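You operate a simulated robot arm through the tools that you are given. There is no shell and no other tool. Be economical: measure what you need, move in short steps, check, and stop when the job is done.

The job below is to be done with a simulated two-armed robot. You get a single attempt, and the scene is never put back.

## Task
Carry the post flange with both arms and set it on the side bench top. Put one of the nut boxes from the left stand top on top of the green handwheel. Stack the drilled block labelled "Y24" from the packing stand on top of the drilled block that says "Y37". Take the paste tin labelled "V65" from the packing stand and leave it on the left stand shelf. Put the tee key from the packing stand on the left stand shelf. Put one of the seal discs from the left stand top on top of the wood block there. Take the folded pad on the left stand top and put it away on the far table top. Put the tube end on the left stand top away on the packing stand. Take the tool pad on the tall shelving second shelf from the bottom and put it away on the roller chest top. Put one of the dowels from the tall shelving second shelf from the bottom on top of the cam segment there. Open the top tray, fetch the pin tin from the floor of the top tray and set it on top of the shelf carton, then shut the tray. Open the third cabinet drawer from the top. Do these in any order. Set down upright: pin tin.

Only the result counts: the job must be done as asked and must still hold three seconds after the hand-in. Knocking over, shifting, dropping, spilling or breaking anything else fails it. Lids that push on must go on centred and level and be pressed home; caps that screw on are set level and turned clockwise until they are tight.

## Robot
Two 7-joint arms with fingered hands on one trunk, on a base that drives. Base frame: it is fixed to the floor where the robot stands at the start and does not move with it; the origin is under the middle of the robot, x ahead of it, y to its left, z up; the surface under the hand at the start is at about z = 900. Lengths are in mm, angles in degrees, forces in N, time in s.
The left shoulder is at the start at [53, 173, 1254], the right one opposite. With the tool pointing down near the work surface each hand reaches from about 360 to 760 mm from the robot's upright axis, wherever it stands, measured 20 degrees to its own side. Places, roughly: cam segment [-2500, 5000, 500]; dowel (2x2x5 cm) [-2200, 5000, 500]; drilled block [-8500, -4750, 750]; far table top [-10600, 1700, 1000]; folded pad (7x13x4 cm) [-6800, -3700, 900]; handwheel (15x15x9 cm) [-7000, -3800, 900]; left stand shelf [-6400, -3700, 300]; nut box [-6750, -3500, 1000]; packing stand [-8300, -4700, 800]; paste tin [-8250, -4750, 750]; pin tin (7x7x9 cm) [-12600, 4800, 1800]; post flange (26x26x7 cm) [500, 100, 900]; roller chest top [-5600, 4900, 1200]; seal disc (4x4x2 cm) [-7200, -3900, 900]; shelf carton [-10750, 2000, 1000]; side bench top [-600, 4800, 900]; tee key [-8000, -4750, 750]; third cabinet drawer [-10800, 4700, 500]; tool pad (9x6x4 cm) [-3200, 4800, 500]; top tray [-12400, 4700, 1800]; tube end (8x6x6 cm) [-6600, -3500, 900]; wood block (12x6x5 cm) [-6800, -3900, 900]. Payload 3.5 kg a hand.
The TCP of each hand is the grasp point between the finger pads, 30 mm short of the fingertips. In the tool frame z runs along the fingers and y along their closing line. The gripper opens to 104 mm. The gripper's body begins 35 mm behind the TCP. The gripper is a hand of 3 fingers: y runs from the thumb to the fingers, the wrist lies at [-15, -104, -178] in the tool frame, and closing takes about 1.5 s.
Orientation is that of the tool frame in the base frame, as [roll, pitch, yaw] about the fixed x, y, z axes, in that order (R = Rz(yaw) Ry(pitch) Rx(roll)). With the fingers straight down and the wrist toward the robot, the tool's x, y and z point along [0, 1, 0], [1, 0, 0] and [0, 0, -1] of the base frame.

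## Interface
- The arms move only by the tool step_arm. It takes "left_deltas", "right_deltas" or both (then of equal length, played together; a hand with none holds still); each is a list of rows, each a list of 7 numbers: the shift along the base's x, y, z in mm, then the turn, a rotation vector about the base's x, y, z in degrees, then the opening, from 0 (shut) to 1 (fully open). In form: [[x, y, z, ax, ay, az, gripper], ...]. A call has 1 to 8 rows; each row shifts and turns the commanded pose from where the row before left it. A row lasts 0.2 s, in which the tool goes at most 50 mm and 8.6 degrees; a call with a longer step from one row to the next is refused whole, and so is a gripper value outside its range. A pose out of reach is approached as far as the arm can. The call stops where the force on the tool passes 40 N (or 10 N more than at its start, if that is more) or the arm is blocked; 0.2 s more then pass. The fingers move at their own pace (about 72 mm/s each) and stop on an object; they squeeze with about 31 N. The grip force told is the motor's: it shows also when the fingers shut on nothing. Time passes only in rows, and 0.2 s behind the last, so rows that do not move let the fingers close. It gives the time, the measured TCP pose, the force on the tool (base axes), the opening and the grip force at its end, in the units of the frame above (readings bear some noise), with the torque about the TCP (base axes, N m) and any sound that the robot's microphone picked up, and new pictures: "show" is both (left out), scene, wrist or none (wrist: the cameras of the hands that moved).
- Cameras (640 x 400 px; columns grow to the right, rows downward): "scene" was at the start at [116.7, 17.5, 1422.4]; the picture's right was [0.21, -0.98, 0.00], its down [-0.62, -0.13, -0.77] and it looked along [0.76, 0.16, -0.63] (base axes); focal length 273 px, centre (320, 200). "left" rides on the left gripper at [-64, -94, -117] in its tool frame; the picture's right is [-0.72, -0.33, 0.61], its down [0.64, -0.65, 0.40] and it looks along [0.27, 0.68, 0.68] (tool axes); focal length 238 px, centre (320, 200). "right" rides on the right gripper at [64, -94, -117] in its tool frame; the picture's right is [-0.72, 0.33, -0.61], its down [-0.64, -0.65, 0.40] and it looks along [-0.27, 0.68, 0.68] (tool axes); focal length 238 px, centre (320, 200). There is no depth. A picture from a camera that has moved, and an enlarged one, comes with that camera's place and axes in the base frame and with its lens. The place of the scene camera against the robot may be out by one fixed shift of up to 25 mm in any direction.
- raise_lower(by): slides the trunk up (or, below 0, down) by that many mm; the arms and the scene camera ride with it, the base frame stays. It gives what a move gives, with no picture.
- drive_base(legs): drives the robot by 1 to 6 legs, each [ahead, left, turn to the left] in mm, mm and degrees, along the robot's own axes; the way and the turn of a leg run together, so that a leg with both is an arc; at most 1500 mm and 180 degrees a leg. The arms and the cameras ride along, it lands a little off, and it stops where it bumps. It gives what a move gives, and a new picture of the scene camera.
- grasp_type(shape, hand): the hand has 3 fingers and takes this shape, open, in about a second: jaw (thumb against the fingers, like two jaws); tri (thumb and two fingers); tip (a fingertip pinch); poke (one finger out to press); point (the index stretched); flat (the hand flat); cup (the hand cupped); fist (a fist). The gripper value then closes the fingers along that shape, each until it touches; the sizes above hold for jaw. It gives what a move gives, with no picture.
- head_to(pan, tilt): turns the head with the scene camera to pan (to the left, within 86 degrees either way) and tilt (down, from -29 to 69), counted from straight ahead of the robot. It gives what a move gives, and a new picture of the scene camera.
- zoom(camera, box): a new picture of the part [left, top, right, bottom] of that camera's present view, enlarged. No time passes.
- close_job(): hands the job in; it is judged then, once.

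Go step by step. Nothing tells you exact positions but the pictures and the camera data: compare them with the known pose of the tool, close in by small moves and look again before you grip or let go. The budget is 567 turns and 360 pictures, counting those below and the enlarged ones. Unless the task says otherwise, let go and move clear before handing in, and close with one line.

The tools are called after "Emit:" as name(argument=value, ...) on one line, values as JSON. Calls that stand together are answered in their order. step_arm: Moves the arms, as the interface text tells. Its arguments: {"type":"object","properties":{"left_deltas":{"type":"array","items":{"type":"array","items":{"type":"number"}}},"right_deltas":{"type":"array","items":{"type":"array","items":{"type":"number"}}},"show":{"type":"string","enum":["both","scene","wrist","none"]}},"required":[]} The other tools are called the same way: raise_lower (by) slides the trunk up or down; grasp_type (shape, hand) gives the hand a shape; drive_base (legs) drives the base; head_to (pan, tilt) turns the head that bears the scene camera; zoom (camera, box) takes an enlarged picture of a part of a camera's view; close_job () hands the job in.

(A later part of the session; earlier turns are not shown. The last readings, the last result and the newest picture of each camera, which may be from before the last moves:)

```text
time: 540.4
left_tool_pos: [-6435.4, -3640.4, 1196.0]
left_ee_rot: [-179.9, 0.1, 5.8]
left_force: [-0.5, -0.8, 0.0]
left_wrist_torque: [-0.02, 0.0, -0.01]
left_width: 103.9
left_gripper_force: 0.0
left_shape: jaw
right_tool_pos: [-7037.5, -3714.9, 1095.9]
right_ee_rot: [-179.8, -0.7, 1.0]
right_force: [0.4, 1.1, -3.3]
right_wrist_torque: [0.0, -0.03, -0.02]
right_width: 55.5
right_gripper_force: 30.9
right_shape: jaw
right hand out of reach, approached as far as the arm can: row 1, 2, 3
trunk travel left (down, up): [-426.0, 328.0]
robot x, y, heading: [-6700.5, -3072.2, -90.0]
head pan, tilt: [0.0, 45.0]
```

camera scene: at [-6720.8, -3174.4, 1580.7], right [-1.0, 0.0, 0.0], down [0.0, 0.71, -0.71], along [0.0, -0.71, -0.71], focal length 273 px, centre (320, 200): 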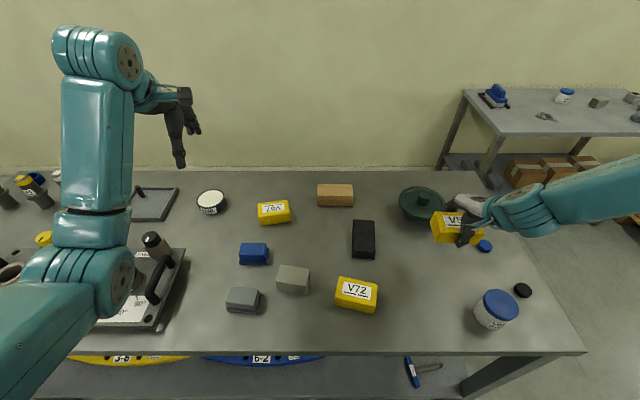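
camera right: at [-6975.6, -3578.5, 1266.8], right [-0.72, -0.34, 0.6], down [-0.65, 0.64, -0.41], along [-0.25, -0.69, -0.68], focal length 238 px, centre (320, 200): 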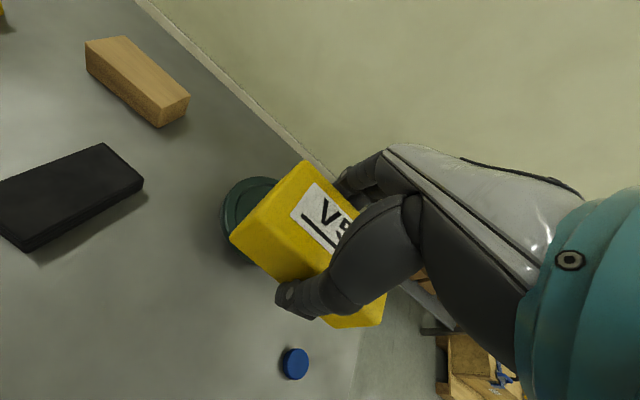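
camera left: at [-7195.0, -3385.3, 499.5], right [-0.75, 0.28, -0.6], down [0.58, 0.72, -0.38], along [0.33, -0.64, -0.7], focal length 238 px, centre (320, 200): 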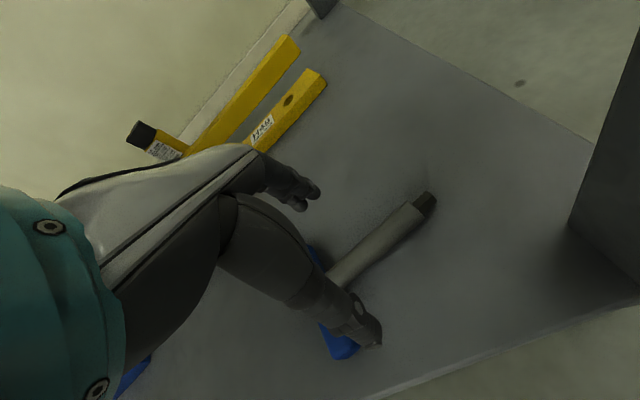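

Emit:
raise_lower(by=-50)

Emit:
step_arm(right_deltas=[[5, -30, 0, 0, 0, 0, 0], [5, -30, 0, 0, 0, 0, 0]], show="wrist")

```text
time: 541.3
left_tool_pos: [-6435.0, -3640.6, 1147.3]
left_ee_rot: [-179.8, 0.1, 5.7]
left_force: [-0.7, 0.1, -0.5]
left_wrist_torque: [-0.03, -0.01, 0.01]
left_width: 103.8
left_gripper_force: 0.0
left_shape: jaw
right_tool_pos: [-7035.5, -3714.5, 1044.7]
right_ee_rot: [180.0, -0.8, 1.0]
right_force: [0.9, -0.4, -3.4]
right_wrist_torque: [-0.02, 0.02, 0.01]
right_width: 55.8
right_gripper_force: 30.7
right_shape: jaw
trunk travel left (down, up): [-376.0, 378.0]
robot x, y, heading: [-6702.2, -3073.8, -89.8]
head pan, tilt: [0.0, 45.0]
```

```text
time: 541.9
left_tool_pos: [-6434.2, -3640.1, 1146.0]
left_ee_rot: [-179.9, 0.1, 5.7]
left_force: [0.7, -0.9, -0.9]
left_wrist_torque: [0.0, 0.03, -0.04]
left_width: 104.1
left_gripper_force: 0.0
left_shape: jaw
right_tool_pos: [-7034.7, -3734.8, 1058.1]
right_ee_rot: [179.9, -0.8, 0.8]
right_force: [-0.8, -0.2, -3.3]
right_wrist_torque: [0.0, -0.02, -0.01]
right_width: 55.7
right_gripper_force: 31.1
right_shape: jaw
right hand out of reach, approached as far as the arm can: row 1, 2
trunk travel left (down, up): [-376.0, 378.0]
robot x, y, heading: [-6702.0, -3070.5, -89.9]
head pan, tilt: [0.0, 45.0]
camera right: at [-6973.2, -3639.4, 1176.2], right [-0.72, -0.34, 0.6], down [-0.65, 0.64, -0.41], along [-0.25, -0.69, -0.68], focal length 238 px, centre (320, 200)
```

right: 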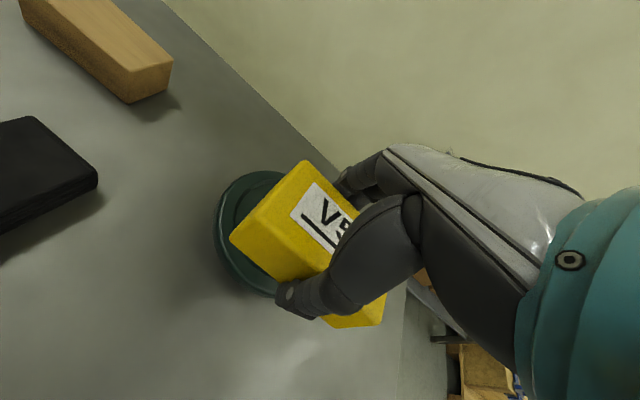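

Emit:
raise_lower(by=-22)

Emit:
step_arm(right_deltas=[[7, -15, 0, 0, 0, 0, 0], [7, -15, 0, 0, 0, 0, 0]], show="none")

Emit:
drive_base(legs=[[18, 0, 0]])

```text
time: 542.5
left_tool_pos: [-6434.7, -3640.3, 1125.0]
left_ee_rot: [-179.9, 0.0, 5.8]
left_force: [0.4, -0.5, -0.2]
left_wrist_torque: [0.01, -0.01, -0.01]
left_width: 103.9
left_gripper_force: 0.1
left_shape: jaw
right_tool_pos: [-7032.0, -3734.2, 1036.8]
right_ee_rot: [-179.9, -0.8, 1.0]
right_force: [0.2, 1.0, -4.0]
right_wrist_torque: [0.01, 0.04, 0.0]
right_width: 55.5
right_gripper_force: 31.8
right_shape: jaw
trunk travel left (down, up): [-354.0, 400.0]
robot x, y, heading: [-6702.3, -3071.2, -89.9]
head pan, tilt: [0.0, 45.0]
```

```text
time: 543.1
left_tool_pos: [-6434.9, -3641.5, 1125.1]
left_ee_rot: [-180.0, 0.0, 5.8]
left_force: [0.2, -0.2, -0.4]
left_wrist_torque: [0.0, -0.01, 0.01]
left_width: 104.1
left_gripper_force: 0.0
left_shape: jaw
right_tool_pos: [-7023.7, -3742.9, 1045.6]
right_ee_rot: [-180.0, -0.8, 0.9]
right_force: [1.2, -0.5, -4.2]
right_wrist_torque: [0.03, -0.01, 0.03]
right_width: 55.4
right_gripper_force: 30.7
right_shape: jaw
right hand out of reach, approached as far as the arm can: row 1, 2
trunk travel left (down, up): [-354.0, 400.0]
robot x, y, heading: [-6699.3, -3074.0, -90.0]
head pan, tilt: [0.0, 45.0]
```

```text
time: 543.9
left_tool_pos: [-6434.2, -3659.9, 1123.8]
left_ee_rot: [-179.9, 0.0, 5.8]
left_force: [0.3, 0.2, 0.0]
left_wrist_torque: [0.03, 0.0, 0.01]
left_width: 103.8
left_gripper_force: 0.1
left_shape: jaw
right_tool_pos: [-7022.8, -3761.5, 1042.8]
right_ee_rot: [179.9, -0.7, 0.9]
right_force: [-0.4, 0.4, -4.1]
right_wrist_torque: [0.0, 0.02, -0.01]
right_width: 55.9
right_gripper_force: 31.6
right_shape: jaw
trunk travel left (down, up): [-354.0, 400.0]
robot x, y, heading: [-6704.5, -3090.7, -90.0]
head pan, tilt: [0.0, 45.0]
camera scene: at [-6719.9, -3224.5, 1417.6], right [-1.0, 0.0, 0.0], down [0.0, 0.71, -0.71], along [0.0, -0.71, -0.71], focal length 273 px, centre (320, 200)
```

scene: 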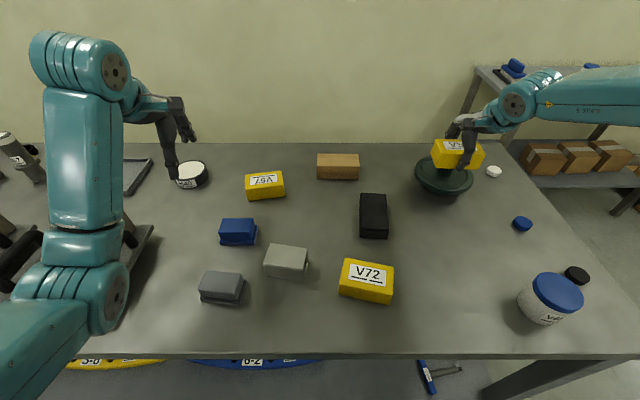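

Emit:
raise_lower(by=-14)

Emit:
step_arm(right_deltas=[[1, -9, -2, 0, 0, 0, 0], [0, -9, -2, 0, 0, 0, 0]], show="wrist")

```text
time: 544.5
left_tool_pos: [-6435.2, -3656.9, 1110.6]
left_ee_rot: [180.0, 0.0, 5.8]
left_force: [0.0, 0.6, -1.1]
left_wrist_torque: [0.0, 0.03, -0.02]
left_width: 104.3
left_gripper_force: 0.0
left_shape: jaw
right_tool_pos: [-7023.7, -3761.1, 1031.3]
right_ee_rot: [-180.0, -0.9, 0.9]
right_force: [-0.1, 0.6, -3.3]
right_wrist_torque: [-0.01, 0.01, 0.02]
right_width: 55.6
right_gripper_force: 31.0
right_shape: jaw
trunk travel left (down, up): [-340.0, 414.0]
robot x, y, heading: [-6702.9, -3091.4, -90.5]
head pan, tilt: [0.0, 45.0]
```

```text
time: 545.1
left_tool_pos: [-6434.6, -3659.3, 1109.2]
left_ee_rot: [-179.9, 0.0, 5.9]
left_force: [0.7, -0.3, -0.7]
left_wrist_torque: [-0.02, -0.01, 0.0]
left_width: 103.7
left_gripper_force: 0.2
left_shape: jaw
right_tool_pos: [-7021.9, -3765.1, 1028.5]
right_ee_rot: [-180.0, -0.8, 1.0]
right_force: [-0.7, -0.8, -3.1]
right_wrist_torque: [-0.05, 0.01, -0.03]
right_width: 55.6
right_gripper_force: 31.0
right_shape: jaw
right hand out of reach, approached as far as the arm can: row 1, 2
trunk travel left (down, up): [-340.0, 414.0]
robot x, y, heading: [-6703.6, -3092.2, -90.1]
head pan, tilt: [0.0, 45.0]
camera right: at [-6961.9, -3670.1, 1147.3], right [-0.72, -0.34, 0.6], down [-0.65, 0.64, -0.41], along [-0.25, -0.69, -0.68], focal length 238 px, centre (320, 200)
```

right: 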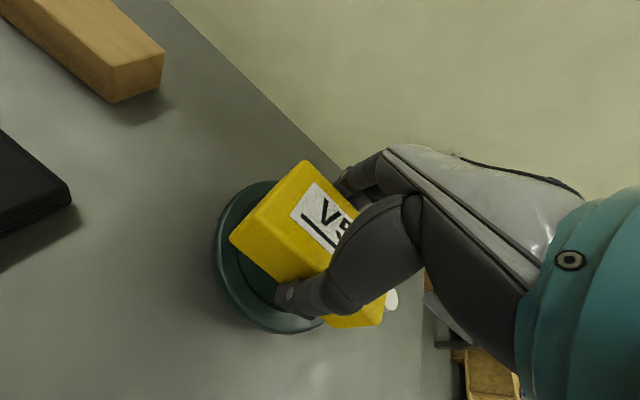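

Emit:
drive_base(legs=[[15, 2, 0]])

Emit:
zoom(camera="scene", box=[380, 110, 540, 220])

```text
time: 545.9
left_tool_pos: [-6434.1, -3673.8, 1109.6]
left_ee_rot: [-179.9, 0.0, 5.8]
left_force: [0.5, 0.0, 1.3]
left_wrist_torque: [0.0, -0.01, -0.01]
left_width: 103.8
left_gripper_force: 0.0
left_shape: jaw
right_tool_pos: [-7020.9, -3780.3, 1028.9]
right_ee_rot: [-180.0, -0.7, 0.8]
right_force: [0.3, -0.5, -3.3]
right_wrist_torque: [0.03, -0.03, 0.0]
right_width: 55.4
right_gripper_force: 31.5
right_shape: jaw
trunk travel left (down, up): [-340.0, 414.0]
robot x, y, heading: [-6695.9, -3107.8, -89.8]
head pan, tilt: [0.0, 45.0]
camera scene: at [-6717.8, -3243.6, 1403.4], right [-1.0, 0.0, 0.0], down [0.0, 0.71, -0.71], along [0.0, -0.71, -0.71], focal length 273 px, centre (320, 200)
```

scene: 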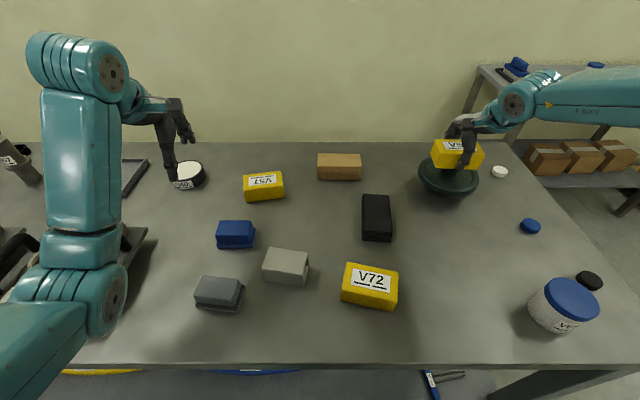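

```text
3.64 times, centred on (460, 165) of scene
camera zoom: at [-6717.8, -3243.6, 1403.4], right [-1.0, 0.0, 0.0], down [0.0, 0.71, -0.71], along [0.0, -0.71, -0.71], focal length 994 px, centre (-189, 327)
```

zoom: 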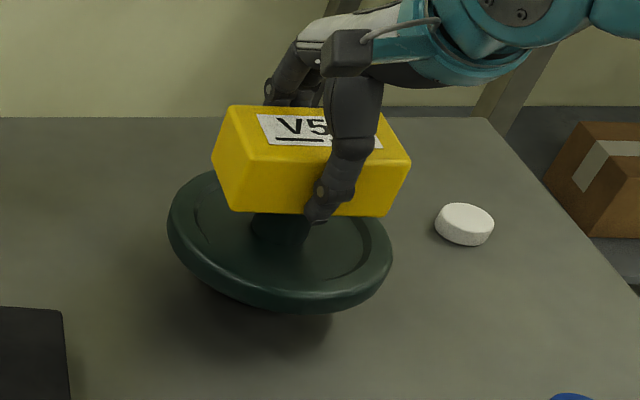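

The hub lines up under the box once perspective is allowed for. Lowering gently onto it.

Emit:
raise_lower(by=-5)

Emit:
raise_lower(by=-4)

Emit:
raise_lower(by=-3)

```text
time: 546.5
left_tool_pos: [-6432.9, -3674.4, 1105.2]
left_ee_rot: [-179.9, 0.0, 5.8]
left_force: [0.2, -0.8, -0.1]
left_wrist_torque: [-0.01, 0.03, 0.01]
left_width: 104.1
left_gripper_force: 0.1
left_shape: jaw
right_tool_pos: [-7020.4, -3780.1, 1024.7]
right_ee_rot: [180.0, -0.8, 0.9]
right_force: [0.1, 0.4, -3.2]
right_wrist_torque: [-0.04, 0.03, 0.05]
right_width: 55.7
right_gripper_force: 30.8
right_shape: jaw
trunk travel left (down, up): [-335.0, 419.0]
robot x, y, heading: [-6697.4, -3104.3, -90.2]
head pan, tilt: [0.0, 45.0]
```

```text
time: 547.0
left_tool_pos: [-6432.3, -3673.5, 1102.5]
left_ee_rot: [-179.8, 0.0, 5.8]
left_force: [-0.6, 0.6, 0.3]
left_wrist_torque: [0.01, -0.02, -0.01]
left_width: 103.8
left_gripper_force: 0.0
left_shape: jaw
right_tool_pos: [-7020.2, -3779.7, 1021.1]
right_ee_rot: [-180.0, -0.7, 0.9]
right_force: [-0.1, 0.4, -2.9]
right_wrist_torque: [-0.03, -0.03, 0.01]
right_width: 55.7
right_gripper_force: 30.6
right_shape: jaw
trunk travel left (down, up): [-331.0, 423.0]
robot x, y, heading: [-6699.0, -3106.3, -90.3]
head pan, tilt: [0.0, 45.0]
```

```text
time: 547.5
left_tool_pos: [-6433.4, -3673.6, 1098.0]
left_ee_rot: [-179.9, -0.1, 5.8]
left_force: [0.2, 0.2, 0.0]
left_wrist_torque: [0.01, 0.01, -0.02]
left_width: 104.1
left_gripper_force: 0.0
left_shape: jaw
right_tool_pos: [-7019.9, -3779.5, 1017.9]
right_ee_rot: [180.0, -0.7, 1.0]
right_force: [0.3, 0.1, -3.4]
right_wrist_torque: [-0.02, 0.0, -0.01]
right_width: 55.4
right_gripper_force: 31.0
right_shape: jaw
trunk travel left (down, up): [-328.0, 426.0]
robot x, y, heading: [-6697.1, -3106.2, -90.3]
head pan, tilt: [0.0, 45.0]
```

Emit:
raise_lower(by=-3)

Emit:
raise_lower(by=-2)

Emit:
raise_lower(by=-2)

```text
time: 548.0
left_tool_pos: [-6433.4, -3673.2, 1095.5]
left_ee_rot: [-180.0, -0.1, 5.8]
left_force: [1.0, -0.4, 0.2]
left_wrist_torque: [-0.03, -0.04, 0.03]
left_width: 103.6
left_gripper_force: 0.1
left_shape: jaw
right_tool_pos: [-7020.6, -3780.3, 1014.9]
right_ee_rot: [179.9, -0.7, 1.0]
right_force: [-0.4, 0.5, -3.5]
right_wrist_torque: [-0.05, 0.0, 0.01]
right_width: 55.2
right_gripper_force: 31.3
right_shape: jaw
trunk travel left (down, up): [-325.0, 429.0]
robot x, y, heading: [-6701.5, -3106.2, -90.2]
head pan, tilt: [0.0, 45.0]
```

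```text
time: 548.5
left_tool_pos: [-6433.7, -3673.8, 1092.8]
left_ee_rot: [-179.9, 0.0, 5.7]
left_force: [0.8, 0.1, -0.2]
left_wrist_torque: [0.02, -0.05, 0.03]
left_width: 104.1
left_gripper_force: 0.0
left_shape: jaw
right_tool_pos: [-7020.5, -3780.3, 1013.5]
right_ee_rot: [-180.0, -0.7, 0.9]
right_force: [0.3, -0.7, 0.0]
right_wrist_torque: [-0.04, -0.02, -0.01]
right_width: 55.6
right_gripper_force: 31.4
right_shape: jaw
trunk travel left (down, up): [-323.0, 431.0]
robot x, y, heading: [-6701.7, -3106.2, -90.1]
head pan, tilt: [0.0, 45.0]
```

```text
time: 549.1
left_tool_pos: [-6433.4, -3672.9, 1091.5]
left_ee_rot: [-179.9, 0.2, 5.8]
left_force: [0.0, -1.1, -0.2]
left_wrist_torque: [0.01, 0.01, 0.02]
left_width: 104.3
left_gripper_force: 0.0
left_shape: jaw
right_tool_pos: [-7020.3, -3780.8, 1012.3]
right_ee_rot: [179.7, -0.8, 0.8]
right_force: [-1.2, -0.8, 7.2]
right_wrist_torque: [-0.05, 0.03, 0.0]
right_width: 55.6
right_gripper_force: 30.9
right_shape: jaw
trunk travel left (down, up): [-321.0, 433.0]
robot x, y, heading: [-6698.1, -3105.3, -89.8]
head pan, tilt: [0.0, 45.0]
```

Contact with almost no torque, so it's centred. Releasing.

Emit:
step_arm(right_deltas=[[0, 0, 0, 0, 0, 0, 0.65], [0, 0, 0, 0, 0, 0, 0.8], [0, 0, 0, 0, 0, 0, 1], [0, 0, 0, 0, 0, 0, 1], [0, 0, 0, 0, 0, 0, 1]], show="none")

Emit:
raise_lower(by=120)

Emit:
zoom(camera="scene", box=[200, 100, 560, 330])

Emit:
zoom(camera="right", box=[0, 0, 640, 400])

```text
time: 550.3
left_tool_pos: [-6434.3, -3673.2, 1091.4]
left_ee_rot: [-179.9, -0.1, 5.8]
left_force: [-0.2, 0.1, -0.2]
left_wrist_torque: [-0.03, -0.02, 0.01]
left_width: 104.1
left_gripper_force: 0.1
left_shape: jaw
right_tool_pos: [-7020.8, -3780.1, 1009.9]
right_ee_rot: [-180.0, -0.9, 0.9]
right_force: [-0.6, 0.6, -0.2]
right_wrist_torque: [0.0, -0.01, -0.02]
right_width: 103.6
right_gripper_force: 0.1
right_shape: jaw
trunk travel left (down, up): [-321.0, 433.0]
robot x, y, heading: [-6699.3, -3107.6, -89.9]
head pan, tilt: [0.0, 45.0]
```

```text
time: 551.8
left_tool_pos: [-6433.3, -3673.2, 1211.9]
left_ee_rot: [-179.8, 0.0, 5.8]
left_force: [0.9, 0.4, 0.0]
left_wrist_torque: [0.0, 0.0, 0.0]
left_width: 104.2
left_gripper_force: 0.0
left_shape: jaw
right_tool_pos: [-7020.5, -3770.8, 1167.5]
right_ee_rot: [176.8, -0.7, 1.0]
right_force: [-0.1, 0.8, -0.4]
right_wrist_torque: [0.01, -0.02, -0.01]
right_width: 103.7
right_gripper_force: 0.0
right_shape: jaw
trunk travel left (down, up): [-441.0, 313.0]
robot x, y, heading: [-6698.3, -3105.2, -89.9]
head pan, tilt: [0.0, 45.0]
```

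```text
1.74 times, centred on (380, 215) of scene
camera zoom: at [-6717.8, -3217.4, 1505.3], right [-1.0, 0.0, 0.0], down [0.0, 0.71, -0.71], along [0.0, -0.71, -0.71], focal length 475 px, centre (216, 174)
```

zoom: 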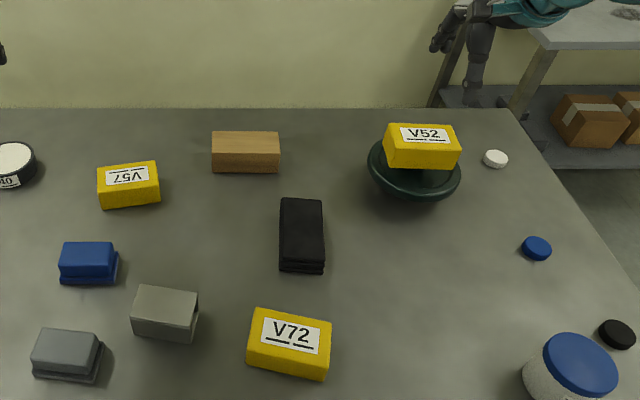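

```text
1.00 times, centred on (320, 200) of right (not enlarged: the box is as wide or as high as the picture)
camera zoom: at [-6960.0, -3669.5, 1278.6], right [-0.72, -0.3, 0.62], down [-0.65, 0.62, -0.45], along [-0.25, -0.73, -0.64], focal length 238 px, centre (320, 200)
```

zoom: 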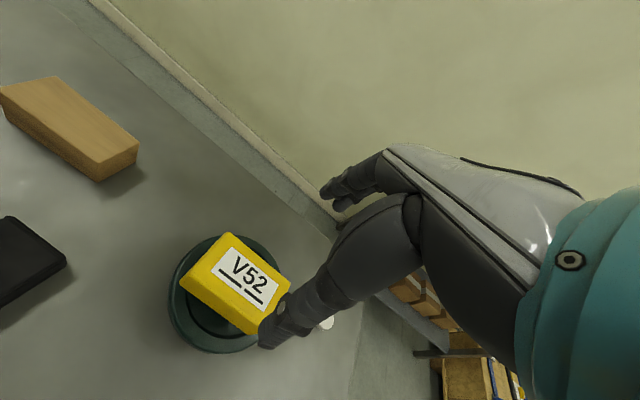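

V52 rests on the handwheel. Next the blue seal disc near (-7192,-3658), to go on the wood block.

Emit:
drive_base(legs=[[-120, -165, 0]])

Emit:
step_arm(right_deltas=[[0, 0, -30, 3, 0, 0, 1], [0, 0, -30, 0, 0, 0, 1]], show="wrist")

```text
time: 553.4
left_tool_pos: [-6597.0, -3554.0, 1211.6]
left_ee_rot: [-179.9, 0.0, 6.0]
left_force: [-0.9, 0.2, -0.4]
left_wrist_torque: [-0.03, -0.03, 0.02]
left_width: 104.1
left_gripper_force: 0.0
left_shape: jaw
right_tool_pos: [-7183.9, -3655.1, 1167.2]
right_ee_rot: [176.7, -0.7, 1.2]
right_force: [-0.9, -0.9, 0.8]
right_wrist_torque: [-0.03, -0.03, 0.0]
right_width: 103.6
right_gripper_force: 0.0
right_shape: jaw
trunk travel left (down, up): [-441.0, 313.0]
robot x, y, heading: [-6864.4, -2988.5, -89.7]
head pan, tilt: [0.0, 45.0]
camera scene: at [-6883.4, -3099.6, 1505.4], right [-1.0, -0.01, 0.0], down [0.0, 0.71, -0.71], along [0.0, -0.71, -0.71], focal length 273 px, centre (320, 200)
```

scene: 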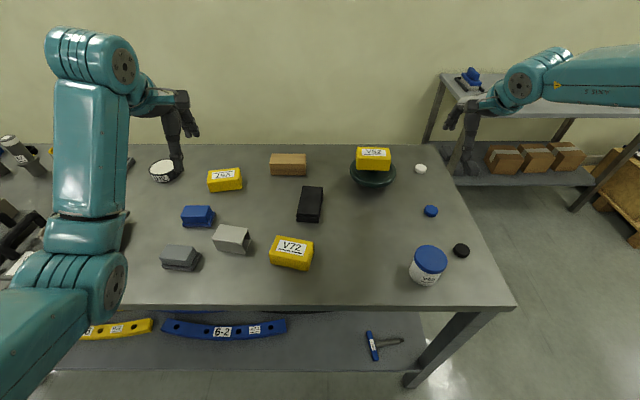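

```text
time: 554.0
left_tool_pos: [-6595.7, -3554.0, 1209.3]
left_ee_rot: [-179.9, 0.0, 6.0]
left_force: [0.4, -0.3, -0.1]
left_wrist_torque: [-0.02, 0.02, 0.0]
left_width: 104.2
left_gripper_force: 0.1
left_shape: jaw
right_tool_pos: [-7188.1, -3629.8, 1117.4]
right_ee_rot: [179.7, -0.9, 1.1]
right_force: [0.3, 0.4, 0.2]
right_wrist_torque: [0.0, 0.01, -0.02]
right_width: 103.4
right_gripper_force: 0.0
right_shape: jaw
right hand out of reach, approached as far as the arm can: row 1, 2
trunk travel left (down, up): [-441.0, 313.0]
robot x, y, heading: [-6867.9, -2991.3, -89.8]
head pan, tilt: [0.0, 45.0]
camera right: at [-7128.3, -3534.0, 1234.7], right [-0.72, -0.34, 0.6], down [-0.65, 0.64, -0.42], along [-0.24, -0.69, -0.68], focal length 238 px, centre (320, 200)
```

right: 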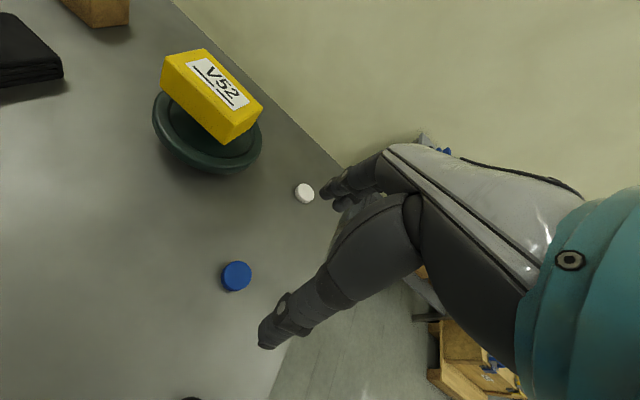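

The disc is at (-7189,-3650). Lowering over it.

Emit:
raise_lower(by=-140)

Emit:
step_arm(right_deltas=[[0, -10, -5, 0, 0, 0, 0.8], [0, -10, -5, 0, 0, 0, 0.8]], show="wrist")

```text
time: 555.6
left_tool_pos: [-6597.2, -3555.4, 1071.7]
left_ee_rot: [-180.0, 0.0, 6.1]
left_force: [-0.5, 0.6, 0.2]
left_wrist_torque: [0.02, 0.02, 0.02]
left_width: 104.0
left_gripper_force: 0.1
left_shape: jaw
right_tool_pos: [-7188.6, -3629.5, 978.0]
right_ee_rot: [179.6, -0.8, 1.2]
right_force: [0.0, -0.1, -0.1]
right_wrist_torque: [0.0, 0.02, -0.01]
right_width: 103.5
right_gripper_force: 0.1
right_shape: jaw
trunk travel left (down, up): [-301.0, 453.0]
robot x, y, heading: [-6863.2, -2988.9, -89.7]
head pan, tilt: [0.0, 45.0]
```

```text
time: 556.2
left_tool_pos: [-6597.1, -3554.5, 1070.6]
left_ee_rot: [-179.8, 0.0, 5.9]
left_force: [-0.3, 0.2, -0.6]
left_wrist_torque: [-0.04, 0.01, -0.03]
left_width: 104.0
left_gripper_force: 0.1
left_shape: jaw
right_tool_pos: [-7187.8, -3649.3, 966.7]
right_ee_rot: [179.9, -0.8, 1.2]
right_force: [0.4, -0.8, 0.4]
right_wrist_torque: [0.01, -0.01, 0.04]
right_width: 83.5
right_gripper_force: 0.0
right_shape: jaw
trunk travel left (down, up): [-301.0, 453.0]
robot x, y, heading: [-6861.6, -2990.8, -89.7]
head pan, tilt: [0.0, 45.0]
camera right: at [-7126.7, -3554.3, 1084.3], right [-0.72, -0.34, 0.61], down [-0.65, 0.64, -0.42], along [-0.24, -0.69, -0.68], focal length 238 px, centre (320, 200)
```

right: 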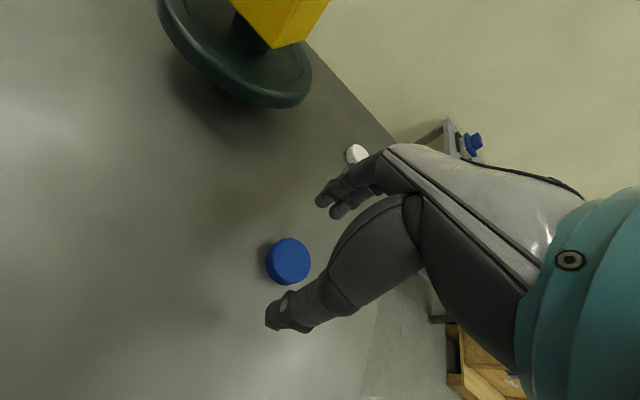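

Emit:
step_arm(right_deltas=[[0, 0, -20, 0, 0, 0, 0.7], [0, 0, -14, 0, 0, 0, 0.7], [0, 0, -4, 0, 0, 0, 0.7], [0, 0, 0, 0, 0, 0, 0], [0, 0, 0, 0, 0, 0, 0], [0, 0, 0, 0, 0, 0, 0], [0, 0, 0, 0, 0, 0, 0]], show="wrist")

```text
time: 557.9
left_tool_pos: [-6596.5, -3556.9, 1071.2]
left_ee_rot: [-179.9, 0.0, 6.0]
left_force: [1.1, 0.0, 1.1]
left_wrist_torque: [0.0, -0.01, 0.01]
left_width: 104.1
left_gripper_force: 0.1
left_shape: jaw
right_tool_pos: [-7187.8, -3650.3, 927.9]
right_ee_rot: [179.9, -0.7, 1.2]
right_force: [-0.6, -0.7, -0.8]
right_wrist_torque: [0.04, -0.01, 0.03]
right_width: 11.8
right_gripper_force: 31.1
right_shape: jaw
trunk travel left (down, up): [-301.0, 453.0]
robot x, y, heading: [-6862.1, -2987.0, -89.6]
head pan, tilt: [0.0, 45.0]
camera right: at [-7127.6, -3555.0, 1045.2], right [-0.72, -0.34, 0.6], down [-0.65, 0.64, -0.41], along [-0.24, -0.69, -0.68], focal length 238 px, centre (320, 200)
```

right: 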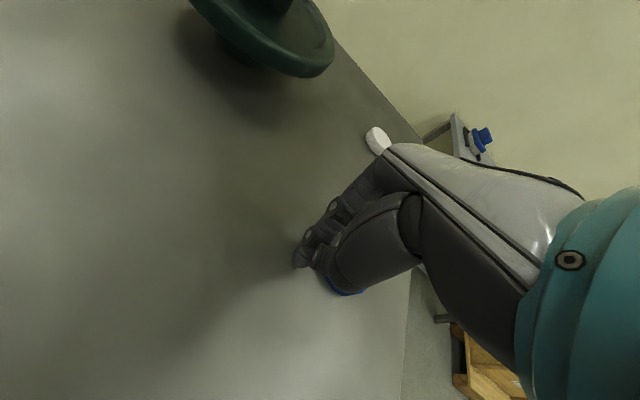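

The disc slipped sideways out of the fingers. Opening and looking again.

Emit:
step_arm(right_deltas=[[0, 0, 0, 0, 0, 0, 0.8], [0, 0, 0, 0, 0, 0, 0.8], [0, 0, 30, 0, 0, 0, 0.8], [0, 0, 30, 0, 0, 0, 0.8]], show="wrist")

```text
time: 558.9
left_tool_pos: [-6595.3, -3555.3, 1071.5]
left_ee_rot: [-179.9, 0.0, 6.0]
left_force: [0.0, 0.2, -0.3]
left_wrist_torque: [-0.01, 0.0, 0.0]
left_width: 103.9
left_gripper_force: 0.0
left_shape: jaw
right_tool_pos: [-7188.5, -3652.0, 989.7]
right_ee_rot: [179.8, -0.6, 1.1]
right_force: [-0.4, -1.0, -0.2]
right_wrist_torque: [-0.01, -0.02, 0.01]
right_width: 83.3
right_gripper_force: 0.0
right_shape: jaw
trunk travel left (down, up): [-301.0, 453.0]
robot x, y, heading: [-6864.8, -2989.1, -89.7]
head pan, tilt: [0.0, 45.0]
camera right: at [-7128.4, -3555.9, 1107.4], right [-0.72, -0.34, 0.61], down [-0.65, 0.64, -0.41], along [-0.24, -0.69, -0.68], focal length 238 px, centre (320, 200)
```

right: 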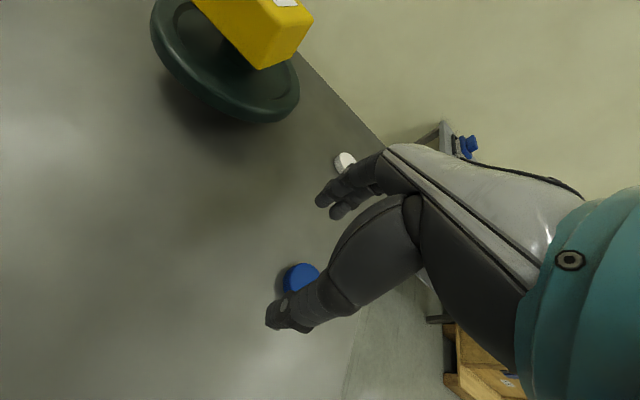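

The hand's three fingers aren't good at pinching a round disc in jaw shape. I'll try the tri shape, which should centre it.

Emit:
grasp_type(hand="right", shape="tri")

Emit:
step_arm(right_deltas=[[-20, -3, 0, 0, 0, 0, 1], [-7, -2, 0, 0, 0, 0, 1]], show="wrist")

```text
time: 559.8
left_tool_pos: [-6597.1, -3555.2, 1070.9]
left_ee_rot: [-179.9, 0.0, 5.9]
left_force: [0.2, 0.0, 0.4]
left_wrist_torque: [-0.01, 0.01, -0.01]
left_width: 103.7
left_gripper_force: 0.0
left_shape: jaw
right_tool_pos: [-7187.3, -3651.5, 990.2]
right_ee_rot: [179.6, -0.8, 1.2]
right_force: [0.4, 0.9, 0.1]
right_wrist_torque: [0.0, -0.01, 0.01]
right_width: 103.8
right_gripper_force: 0.1
right_shape: tri
trunk travel left (down, up): [-301.0, 453.0]
robot x, y, heading: [-6865.2, -2987.8, -89.7]
head pan, tilt: [0.0, 45.0]
```

```text
time: 560.4
left_tool_pos: [-6595.2, -3555.2, 1070.7]
left_ee_rot: [-179.9, 0.0, 6.0]
left_force: [-0.6, 0.6, 0.0]
left_wrist_torque: [-0.02, 0.03, -0.02]
left_width: 103.9
left_gripper_force: 0.1
left_shape: jaw
right_tool_pos: [-7215.9, -3658.0, 989.2]
right_ee_rot: [179.7, -0.8, 1.2]
right_force: [0.7, -1.2, -0.1]
right_wrist_torque: [0.0, 0.02, -0.03]
right_width: 104.0
right_gripper_force: 0.1
right_shape: tri
trunk travel left (down, up): [-301.0, 453.0]
robot x, y, heading: [-6864.1, -2989.4, -89.6]
head pan, tilt: [0.0, 45.0]
camera right: at [-7156.0, -3561.2, 1106.9], right [-0.72, -0.34, 0.61], down [-0.65, 0.64, -0.42], along [-0.24, -0.69, -0.68], focal length 238 px, centre (320, 200)
```

right: 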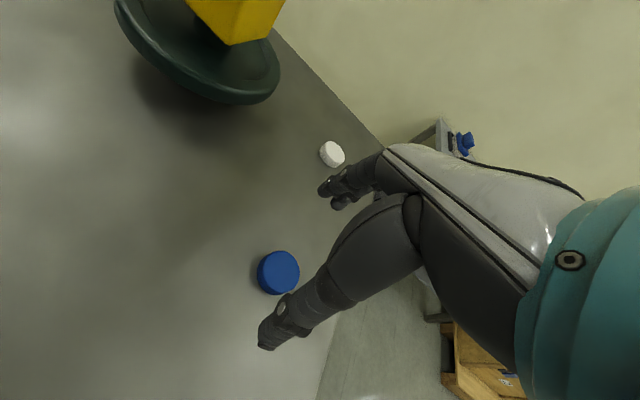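

Emit:
step_arm(right_deltas=[[-5, 6, -20, 0, 0, 0, 0.9], [0, 0, -20, 0, 0, 0, 0.8], [0, 0, -17, 0, 0, 0, 0.7], [0, 0, -4, 0, 0, 0, 0.6]], show="wrist")

```text
time: 561.4
left_tool_pos: [-6595.7, -3553.7, 1070.7]
left_ee_rot: [-180.0, 0.0, 6.1]
left_force: [-0.7, -0.6, 0.2]
left_wrist_torque: [0.02, -0.03, -0.02]
left_width: 104.0
left_gripper_force: 0.1
left_shape: jaw
right_tool_pos: [-7220.7, -3652.0, 930.9]
right_ee_rot: [179.5, -0.8, 1.1]
right_force: [0.0, -1.2, 8.0]
right_wrist_torque: [0.13, 0.02, 0.01]
right_width: 63.0
right_gripper_force: 0.2
right_shape: tri
trunk travel left (down, up): [-301.0, 453.0]
robot x, y, heading: [-6866.7, -2986.3, -89.8]
head pan, tilt: [0.0, 45.0]
camera right: at [-7159.9, -3555.3, 1047.5], right [-0.72, -0.34, 0.61], down [-0.65, 0.64, -0.42], along [-0.25, -0.69, -0.68], focal length 238 px, centre (320, 200)
```

right: 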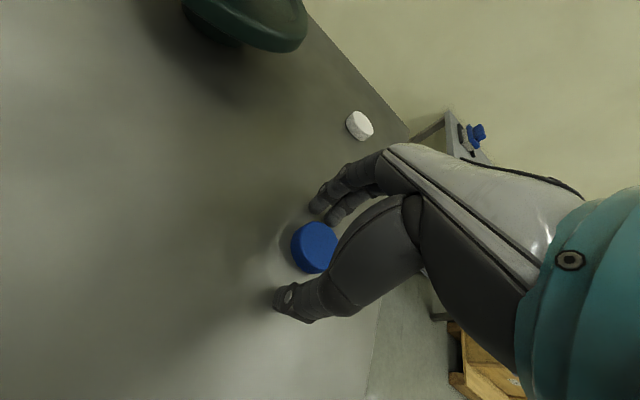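

Emit:
step_arm(right_deltas=[[-6, 0, 2, 0, 0, 0, 0.6], [0, 0, 0, 0, 0, 0, 0.4], [0, 0, 0, 0, 0, 0, 0.2], [0, 0, 0, 0, 0, 0, 0], [0, 0, 0, 0, 0, 0, 0], [0, 0, 0, 0, 0, 0, 0]], show="wrist")

```text
time: 562.8
left_tool_pos: [-6595.8, -3556.0, 1071.2]
left_ee_rot: [-179.9, 0.0, 6.1]
left_force: [0.1, 0.1, -0.8]
left_wrist_torque: [0.0, 0.0, -0.03]
left_width: 103.8
left_gripper_force: 0.1
left_shape: jaw
right_tool_pos: [-7225.3, -3650.4, 930.4]
right_ee_rot: [179.6, -0.8, 1.1]
right_force: [-1.2, -1.2, 5.8]
right_wrist_torque: [-0.1, -0.01, 0.0]
right_width: 24.4
right_gripper_force: 31.2
right_shape: tri
trunk travel left (down, up): [-301.0, 453.0]
robot x, y, heading: [-6865.6, -2987.6, -89.8]
head pan, tilt: [0.0, 45.0]
camera right: at [-7166.1, -3554.3, 1048.0], right [-0.72, -0.34, 0.61], down [-0.65, 0.64, -0.42], along [-0.25, -0.69, -0.68], focal length 238 px, centre (320, 200)
```

right: 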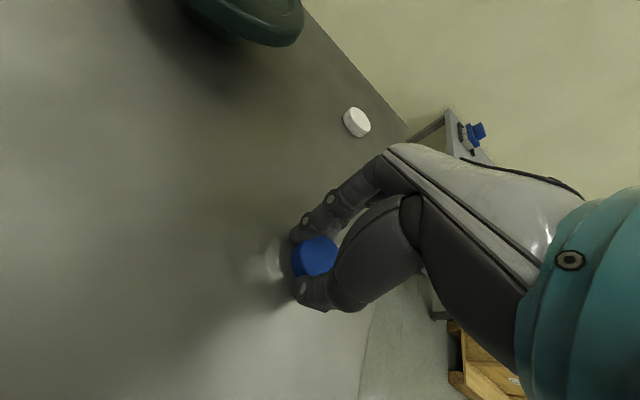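

The disc is held. Lifting and heading to the wood block.

Emit:
raise_lower(by=150)

Emit:
zoom(camera="right", box=[200, 150, 440, 340])

```text
time: 564.5
left_tool_pos: [-6595.5, -3554.9, 1220.1]
left_ee_rot: [-179.9, 0.1, 6.1]
left_force: [0.5, -0.3, 0.1]
left_wrist_torque: [-0.02, 0.02, 0.03]
left_width: 104.2
left_gripper_force: 0.1
left_shape: jaw
right_tool_pos: [-7225.6, -3641.6, 1128.3]
right_ee_rot: [175.3, -0.6, 1.2]
right_force: [0.4, 0.0, -0.3]
right_wrist_torque: [0.0, -0.01, 0.0]
right_width: 24.2
right_gripper_force: 31.0
right_shape: tri
trunk travel left (down, up): [-451.0, 303.0]
robot x, y, heading: [-6863.8, -2993.2, -89.5]
head pan, tilt: [0.0, 45.0]
```

```text
2.11 times, centred on (320, 245) of right
camera zoom: at [-7165.6, -3537.2, 1238.3], right [-0.72, -0.29, 0.63], down [-0.65, 0.6, -0.46], along [-0.24, -0.74, -0.62], focal length 502 px, centre (320, 105)
```

zoom: 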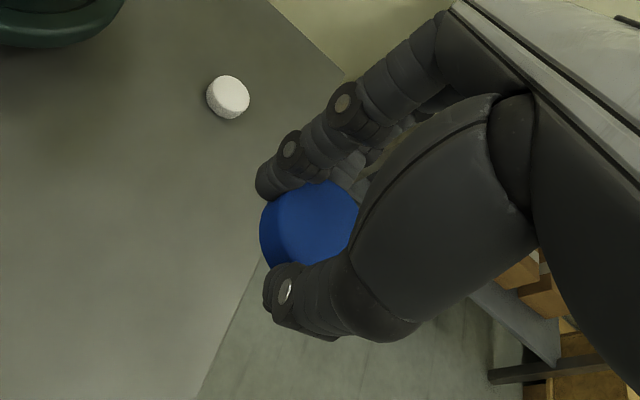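

Wood block centre is about (-6753,-3852), top 947. I'll tuck the left hand up and back first, then move over and lower the trunk for reach.

Emit:
step_arm(left_deltas=[[0, 25, 40, 0, 0, 0, 1], [0, 25, 40, 0, 0, 0, 1], [0, 25, 40, 0, 0, 0, 1], [0, 25, 40, 0, 0, 0, 1], [0, 25, 40, 0, 0, 0, 1]], right_deltas=[[0, 0, 0, 4.7, 0, 0, 0], [0, 0, 10, 0, 0, 0, 0], [0, 0, 10, 0, 0, 0, 0], [0, 0, 0, 0, 0, 0, 0], [0, 0, 0, 0, 0, 0, 0]], show="none")

Emit:
drive_base(legs=[[100, 466, 0]])

Emit:
zoom(camera="right", box=[0, 0, 640, 400])

```text
time: 565.7
left_tool_pos: [-6594.0, -3427.0, 1420.8]
left_ee_rot: [-179.9, 0.0, 6.1]
left_force: [-0.6, -0.8, 0.4]
left_wrist_torque: [-0.02, 0.03, 0.01]
left_width: 103.8
left_gripper_force: 0.1
left_shape: jaw
right_tool_pos: [-7226.4, -3633.5, 1152.8]
right_ee_rot: [-179.9, -0.7, 1.2]
right_force: [-0.1, 0.4, 0.1]
right_wrist_torque: [-0.01, 0.0, -0.04]
right_width: 23.8
right_gripper_force: 31.4
right_shape: tri
right hand out of reach, approached as far as the arm can: row 1
trunk travel left (down, up): [-451.0, 303.0]
robot x, y, heading: [-6867.8, -2988.9, -89.8]
head pan, tilt: [0.0, 45.0]
```

```text
time: 568.5
left_tool_pos: [-6127.5, -3523.5, 1419.2]
left_ee_rot: [-179.9, 0.0, 6.2]
left_force: [0.4, -0.7, -0.1]
left_wrist_torque: [-0.01, 0.0, 0.01]
left_width: 104.1
left_gripper_force: 0.2
left_shape: jaw
right_tool_pos: [-6758.0, -3732.5, 1153.4]
right_ee_rot: [-180.0, -0.7, 1.3]
right_force: [1.1, -0.1, 0.7]
right_wrist_torque: [0.0, 0.01, -0.03]
right_width: 24.1
right_gripper_force: 30.7
right_shape: tri
trunk travel left (down, up): [-451.0, 303.0]
robot x, y, heading: [-6396.8, -3085.2, -89.7]
head pan, tilt: [0.0, 45.0]
camera scene: at [-6417.5, -3194.7, 1515.5], right [-1.0, -0.01, 0.0], down [-0.01, 0.71, -0.71], along [0.01, -0.71, -0.71], focal length 273 px, centre (320, 200)
```

scene: 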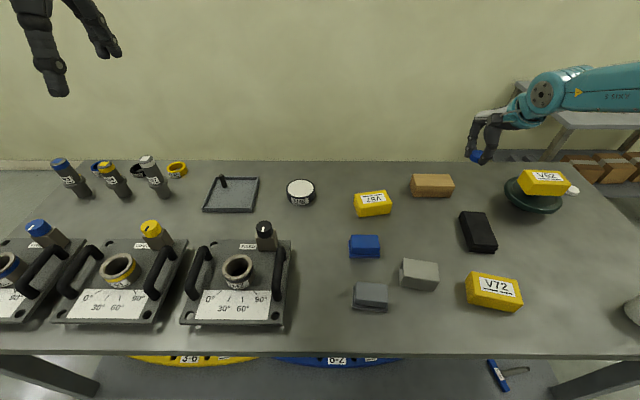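

```text
1.00 times, centred on (320, 200) of right (not enlarged: the box is as wide or as high as the picture)
camera zoom: at [-6698.4, -3636.6, 1270.3], right [-0.72, -0.34, 0.6], down [-0.65, 0.64, -0.41], along [-0.24, -0.69, -0.68], focal length 238 px, centre (320, 200)
```

zoom: 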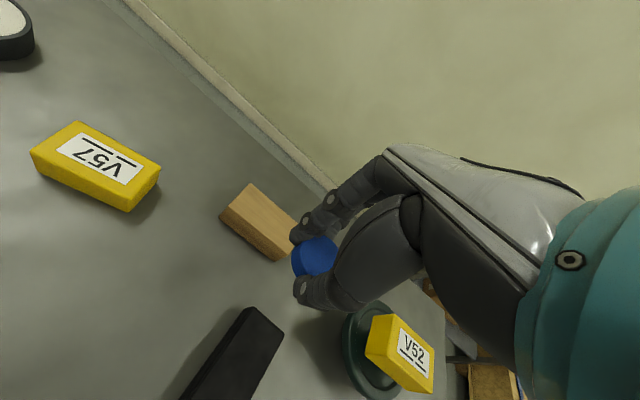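

Emit:
step_arm(right_deltas=[[45, 0, 0, 0, 0, 0, 0], [45, 0, 0, 0, 0, 0, 0], [45, 0, 0, 0, 0, 0, 0], [15, 0, 0, 0, 0, 0, 0]], show="none")

Emit:
drive_base(legs=[[0, -150, 0]])

Emit:
raise_lower(by=-120)

Emit:
step_arm(right_deltas=[[0, -30, 0, 0, 0, 0, 0], [0, -30, 0, 0, 0, 0, 0], [0, -30, 0, 0, 0, 0, 0]], show="none")

```text
time: 569.5
left_tool_pos: [-6127.6, -3525.3, 1420.4]
left_ee_rot: [-179.9, 0.0, 6.2]
left_force: [0.8, -0.3, 0.2]
left_wrist_torque: [-0.02, 0.0, 0.03]
left_width: 104.0
left_gripper_force: 0.1
left_shape: jaw
right_tool_pos: [-6623.1, -3703.8, 1166.9]
right_ee_rot: [-180.0, -0.9, 1.4]
right_force: [-0.2, -0.2, -0.2]
right_wrist_torque: [0.01, 0.01, 0.02]
right_width: 23.7
right_gripper_force: 31.3
right_shape: tri
right hand out of reach, approached as far as the arm can: row 2, 3, 4
trunk travel left (down, up): [-451.0, 303.0]
robot x, y, heading: [-6399.5, -3086.2, -89.4]
head pan, tilt: [0.0, 45.0]
```

```text
time: 570.9
left_tool_pos: [-6276.9, -3524.9, 1419.6]
left_ee_rot: [-180.0, 0.0, 6.3]
left_force: [-0.9, 0.1, -0.2]
left_wrist_torque: [0.01, 0.02, 0.02]
left_width: 104.0
left_gripper_force: 0.1
left_shape: jaw
right_tool_pos: [-6772.5, -3705.2, 1166.3]
right_ee_rot: [179.9, -1.0, 1.5]
right_force: [-0.1, 1.1, -0.2]
right_wrist_torque: [-0.01, 0.0, 0.01]
right_width: 23.7
right_gripper_force: 30.8
right_shape: tri
trunk travel left (down, up): [-451.0, 303.0]
robot x, y, heading: [-6548.8, -3087.6, -89.4]
head pan, tilt: [0.0, 45.0]
camera scene: at [-6567.1, -3195.9, 1515.5], right [-1.0, -0.01, 0.0], down [-0.01, 0.71, -0.71], along [0.01, -0.71, -0.71], focal length 273 px, centre (320, 200)
```

scene: 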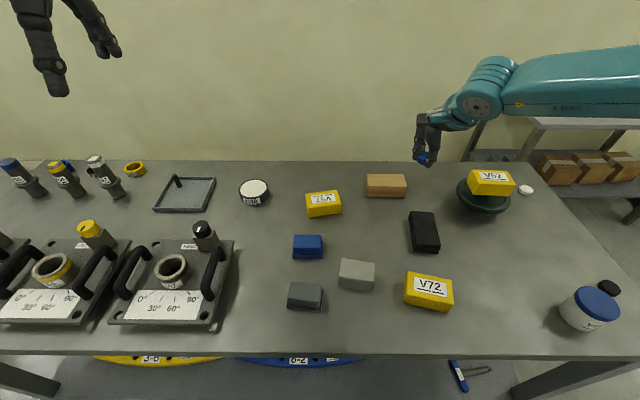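

```text
time: 572.4
left_tool_pos: [-6275.9, -3523.9, 1300.7]
left_ee_rot: [-180.0, 0.1, 6.4]
left_force: [-0.3, -0.1, -0.9]
left_wrist_torque: [-0.01, -0.02, 0.01]
left_width: 104.0
left_gripper_force: 0.0
left_shape: jaw
right_tool_pos: [-6772.2, -3704.6, 1047.1]
right_ee_rot: [179.9, -0.9, 1.5]
right_force: [0.1, -0.9, -0.1]
right_wrist_torque: [0.0, -0.03, -0.01]
right_width: 24.1
right_gripper_force: 30.6
right_shape: tri
trunk travel left (down, up): [-331.0, 423.0]
robot x, y, heading: [-6549.5, -3085.4, -89.7]
head pan, tilt: [0.0, 45.0]
```

```text
time: 573.2
left_tool_pos: [-6275.9, -3525.7, 1299.6]
left_ee_rot: [-180.0, 0.0, 6.3]
left_force: [-0.2, -0.9, -0.3]
left_wrist_torque: [-0.01, -0.01, -0.03]
left_width: 104.0
left_gripper_force: 0.1
left_shape: jaw
right_tool_pos: [-6793.5, -3754.9, 1057.9]
right_ee_rot: [179.9, -0.8, 1.5]
right_force: [0.5, 0.2, -0.2]
right_wrist_torque: [0.01, 0.02, -0.03]
right_width: 23.7
right_gripper_force: 30.9
right_shape: tri
right hand out of reach, approached as far as the arm can: row 2, 3
trunk travel left (down, up): [-331.0, 423.0]
robot x, y, heading: [-6550.1, -3085.7, -89.7]
head pan, tilt: [0.0, 45.0]
```

Emit:
raise_lower(by=-55)

Emit:
step_arm(right_deltas=[[8, -25, 0, 0, 0, 0, 0], [8, -25, 0, 0, 0, 0, 0], [8, -25, 0, 0, 0, 0, 0]], show="none")

```text
time: 574.2
left_tool_pos: [-6276.6, -3524.8, 1245.9]
left_ee_rot: [-179.9, 0.1, 6.3]
left_force: [0.5, -0.7, 0.2]
left_wrist_torque: [-0.01, 0.02, 0.01]
left_width: 104.2
left_gripper_force: 0.1
left_shape: jaw
right_tool_pos: [-6791.4, -3754.5, 1003.8]
right_ee_rot: [179.9, -0.9, 1.6]
right_force: [-0.1, 0.2, 0.2]
right_wrist_torque: [-0.03, 0.02, 0.0]
right_width: 23.5
right_gripper_force: 30.6
right_shape: tri
trunk travel left (down, up): [-276.0, 478.0]
robot x, y, heading: [-6547.5, -3087.5, -89.4]
head pan, tilt: [0.0, 45.0]
```

```text
time: 575.0
left_tool_pos: [-6276.0, -3525.4, 1244.3]
left_ee_rot: [-179.9, 0.0, 6.3]
left_force: [0.7, 0.6, 0.4]
left_wrist_torque: [0.0, -0.01, 0.01]
left_width: 103.9
left_gripper_force: 0.2
left_shape: jaw
right_tool_pos: [-6790.2, -3775.7, 1008.4]
right_ee_rot: [179.9, -0.9, 1.5]
right_force: [0.6, 0.0, 0.6]
right_wrist_torque: [0.01, -0.01, -0.02]
right_width: 23.6
right_gripper_force: 30.6
right_shape: tri
right hand out of reach, approached as far as the arm can: row 1, 2, 3
trunk travel left (down, up): [-276.0, 478.0]
robot x, y, heading: [-6543.6, -3090.4, -89.6]
head pan, tilt: [0.0, 45.0]
```

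Emit:
step_arm(right_deltas=[[5, 0, 40, 0, 0, 0, 0], [5, 0, 40, 0, 0, 0, 0], [5, 0, 30, 0, 0, 0, 0]], show="none")

Emit:
raise_lower(by=-110)

Emit:
step_arm(right_deltas=[[8, -25, 0, 0, 0, 0, 0], [5, -25, 0, 0, 0, 0, 0], [5, -25, 0, 0, 0, 0, 0]], show="wrist")

```text
time: 575.8
left_tool_pos: [-6277.3, -3524.4, 1246.3]
left_ee_rot: [-179.9, 0.0, 6.3]
left_force: [0.6, 0.1, 0.5]
left_wrist_torque: [0.02, 0.03, 0.0]
left_width: 103.8
left_gripper_force: 0.1
left_shape: jaw
right_tool_pos: [-6778.4, -3769.4, 1119.6]
right_ee_rot: [179.8, -0.8, 1.5]
right_force: [0.4, -0.3, -1.3]
right_wrist_torque: [-0.02, 0.0, -0.03]
right_width: 23.5
right_gripper_force: 31.3
right_shape: tri
right hand out of reach, approached as far as the arm can: row 3
trunk travel left (down, up): [-276.0, 478.0]
robot x, y, heading: [-6548.7, -3084.8, -89.5]
head pan, tilt: [0.0, 45.0]
```

```text
time: 577.2
left_tool_pos: [-6276.5, -3525.5, 1136.0]
left_ee_rot: [180.0, 0.1, 6.3]
left_force: [0.1, 0.5, 0.2]
left_wrist_torque: [-0.02, -0.02, 0.0]
left_width: 104.1
left_gripper_force: 0.0
left_shape: jaw
right_tool_pos: [-6778.0, -3767.9, 1008.7]
right_ee_rot: [179.9, -0.9, 1.6]
right_force: [0.4, 0.0, -0.2]
right_wrist_torque: [0.02, 0.0, 0.02]
right_width: 23.4
right_gripper_force: 31.0
right_shape: tri
trunk travel left (down, up): [-166.0, 588.0]
robot x, y, heading: [-6546.3, -3084.8, -89.4]
head pan, tilt: [0.0, 45.0]
```

```text
time: 578.0
left_tool_pos: [-6276.7, -3525.8, 1135.7]
left_ee_rot: [-179.8, 0.0, 6.3]
left_force: [0.4, -0.1, 0.2]
left_wrist_torque: [-0.02, 0.01, 0.0]
left_width: 103.8
left_gripper_force: 0.0
left_shape: jaw
right_tool_pos: [-6774.0, -3807.8, 1005.8]
right_ee_rot: [180.0, -0.8, 1.4]
right_force: [0.5, -0.1, -0.2]
right_wrist_torque: [0.02, -0.01, 0.01]
right_width: 22.9
right_gripper_force: 31.0
right_shape: tri
right hand out of reach, approached as far as the arm can: row 2, 3
trunk travel left (down, up): [-166.0, 588.0]
robot x, y, heading: [-6545.6, -3084.6, -89.3]
head pan, tilt: [0.0, 45.0]
camera right: at [-6714.1, -3711.9, 1122.9], right [-0.72, -0.34, 0.6], down [-0.65, 0.64, -0.41], along [-0.24, -0.69, -0.68], focal length 238 px, centre (320, 200)
```

right: 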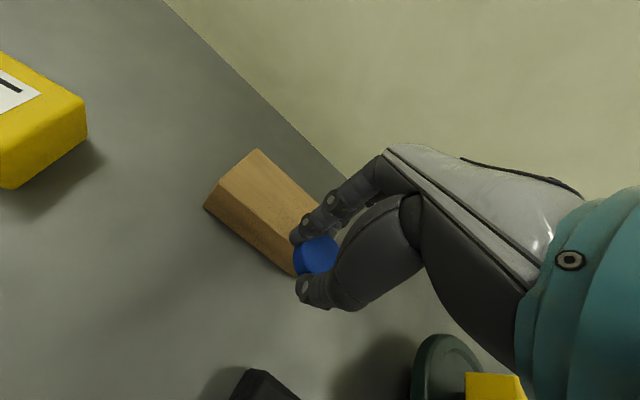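

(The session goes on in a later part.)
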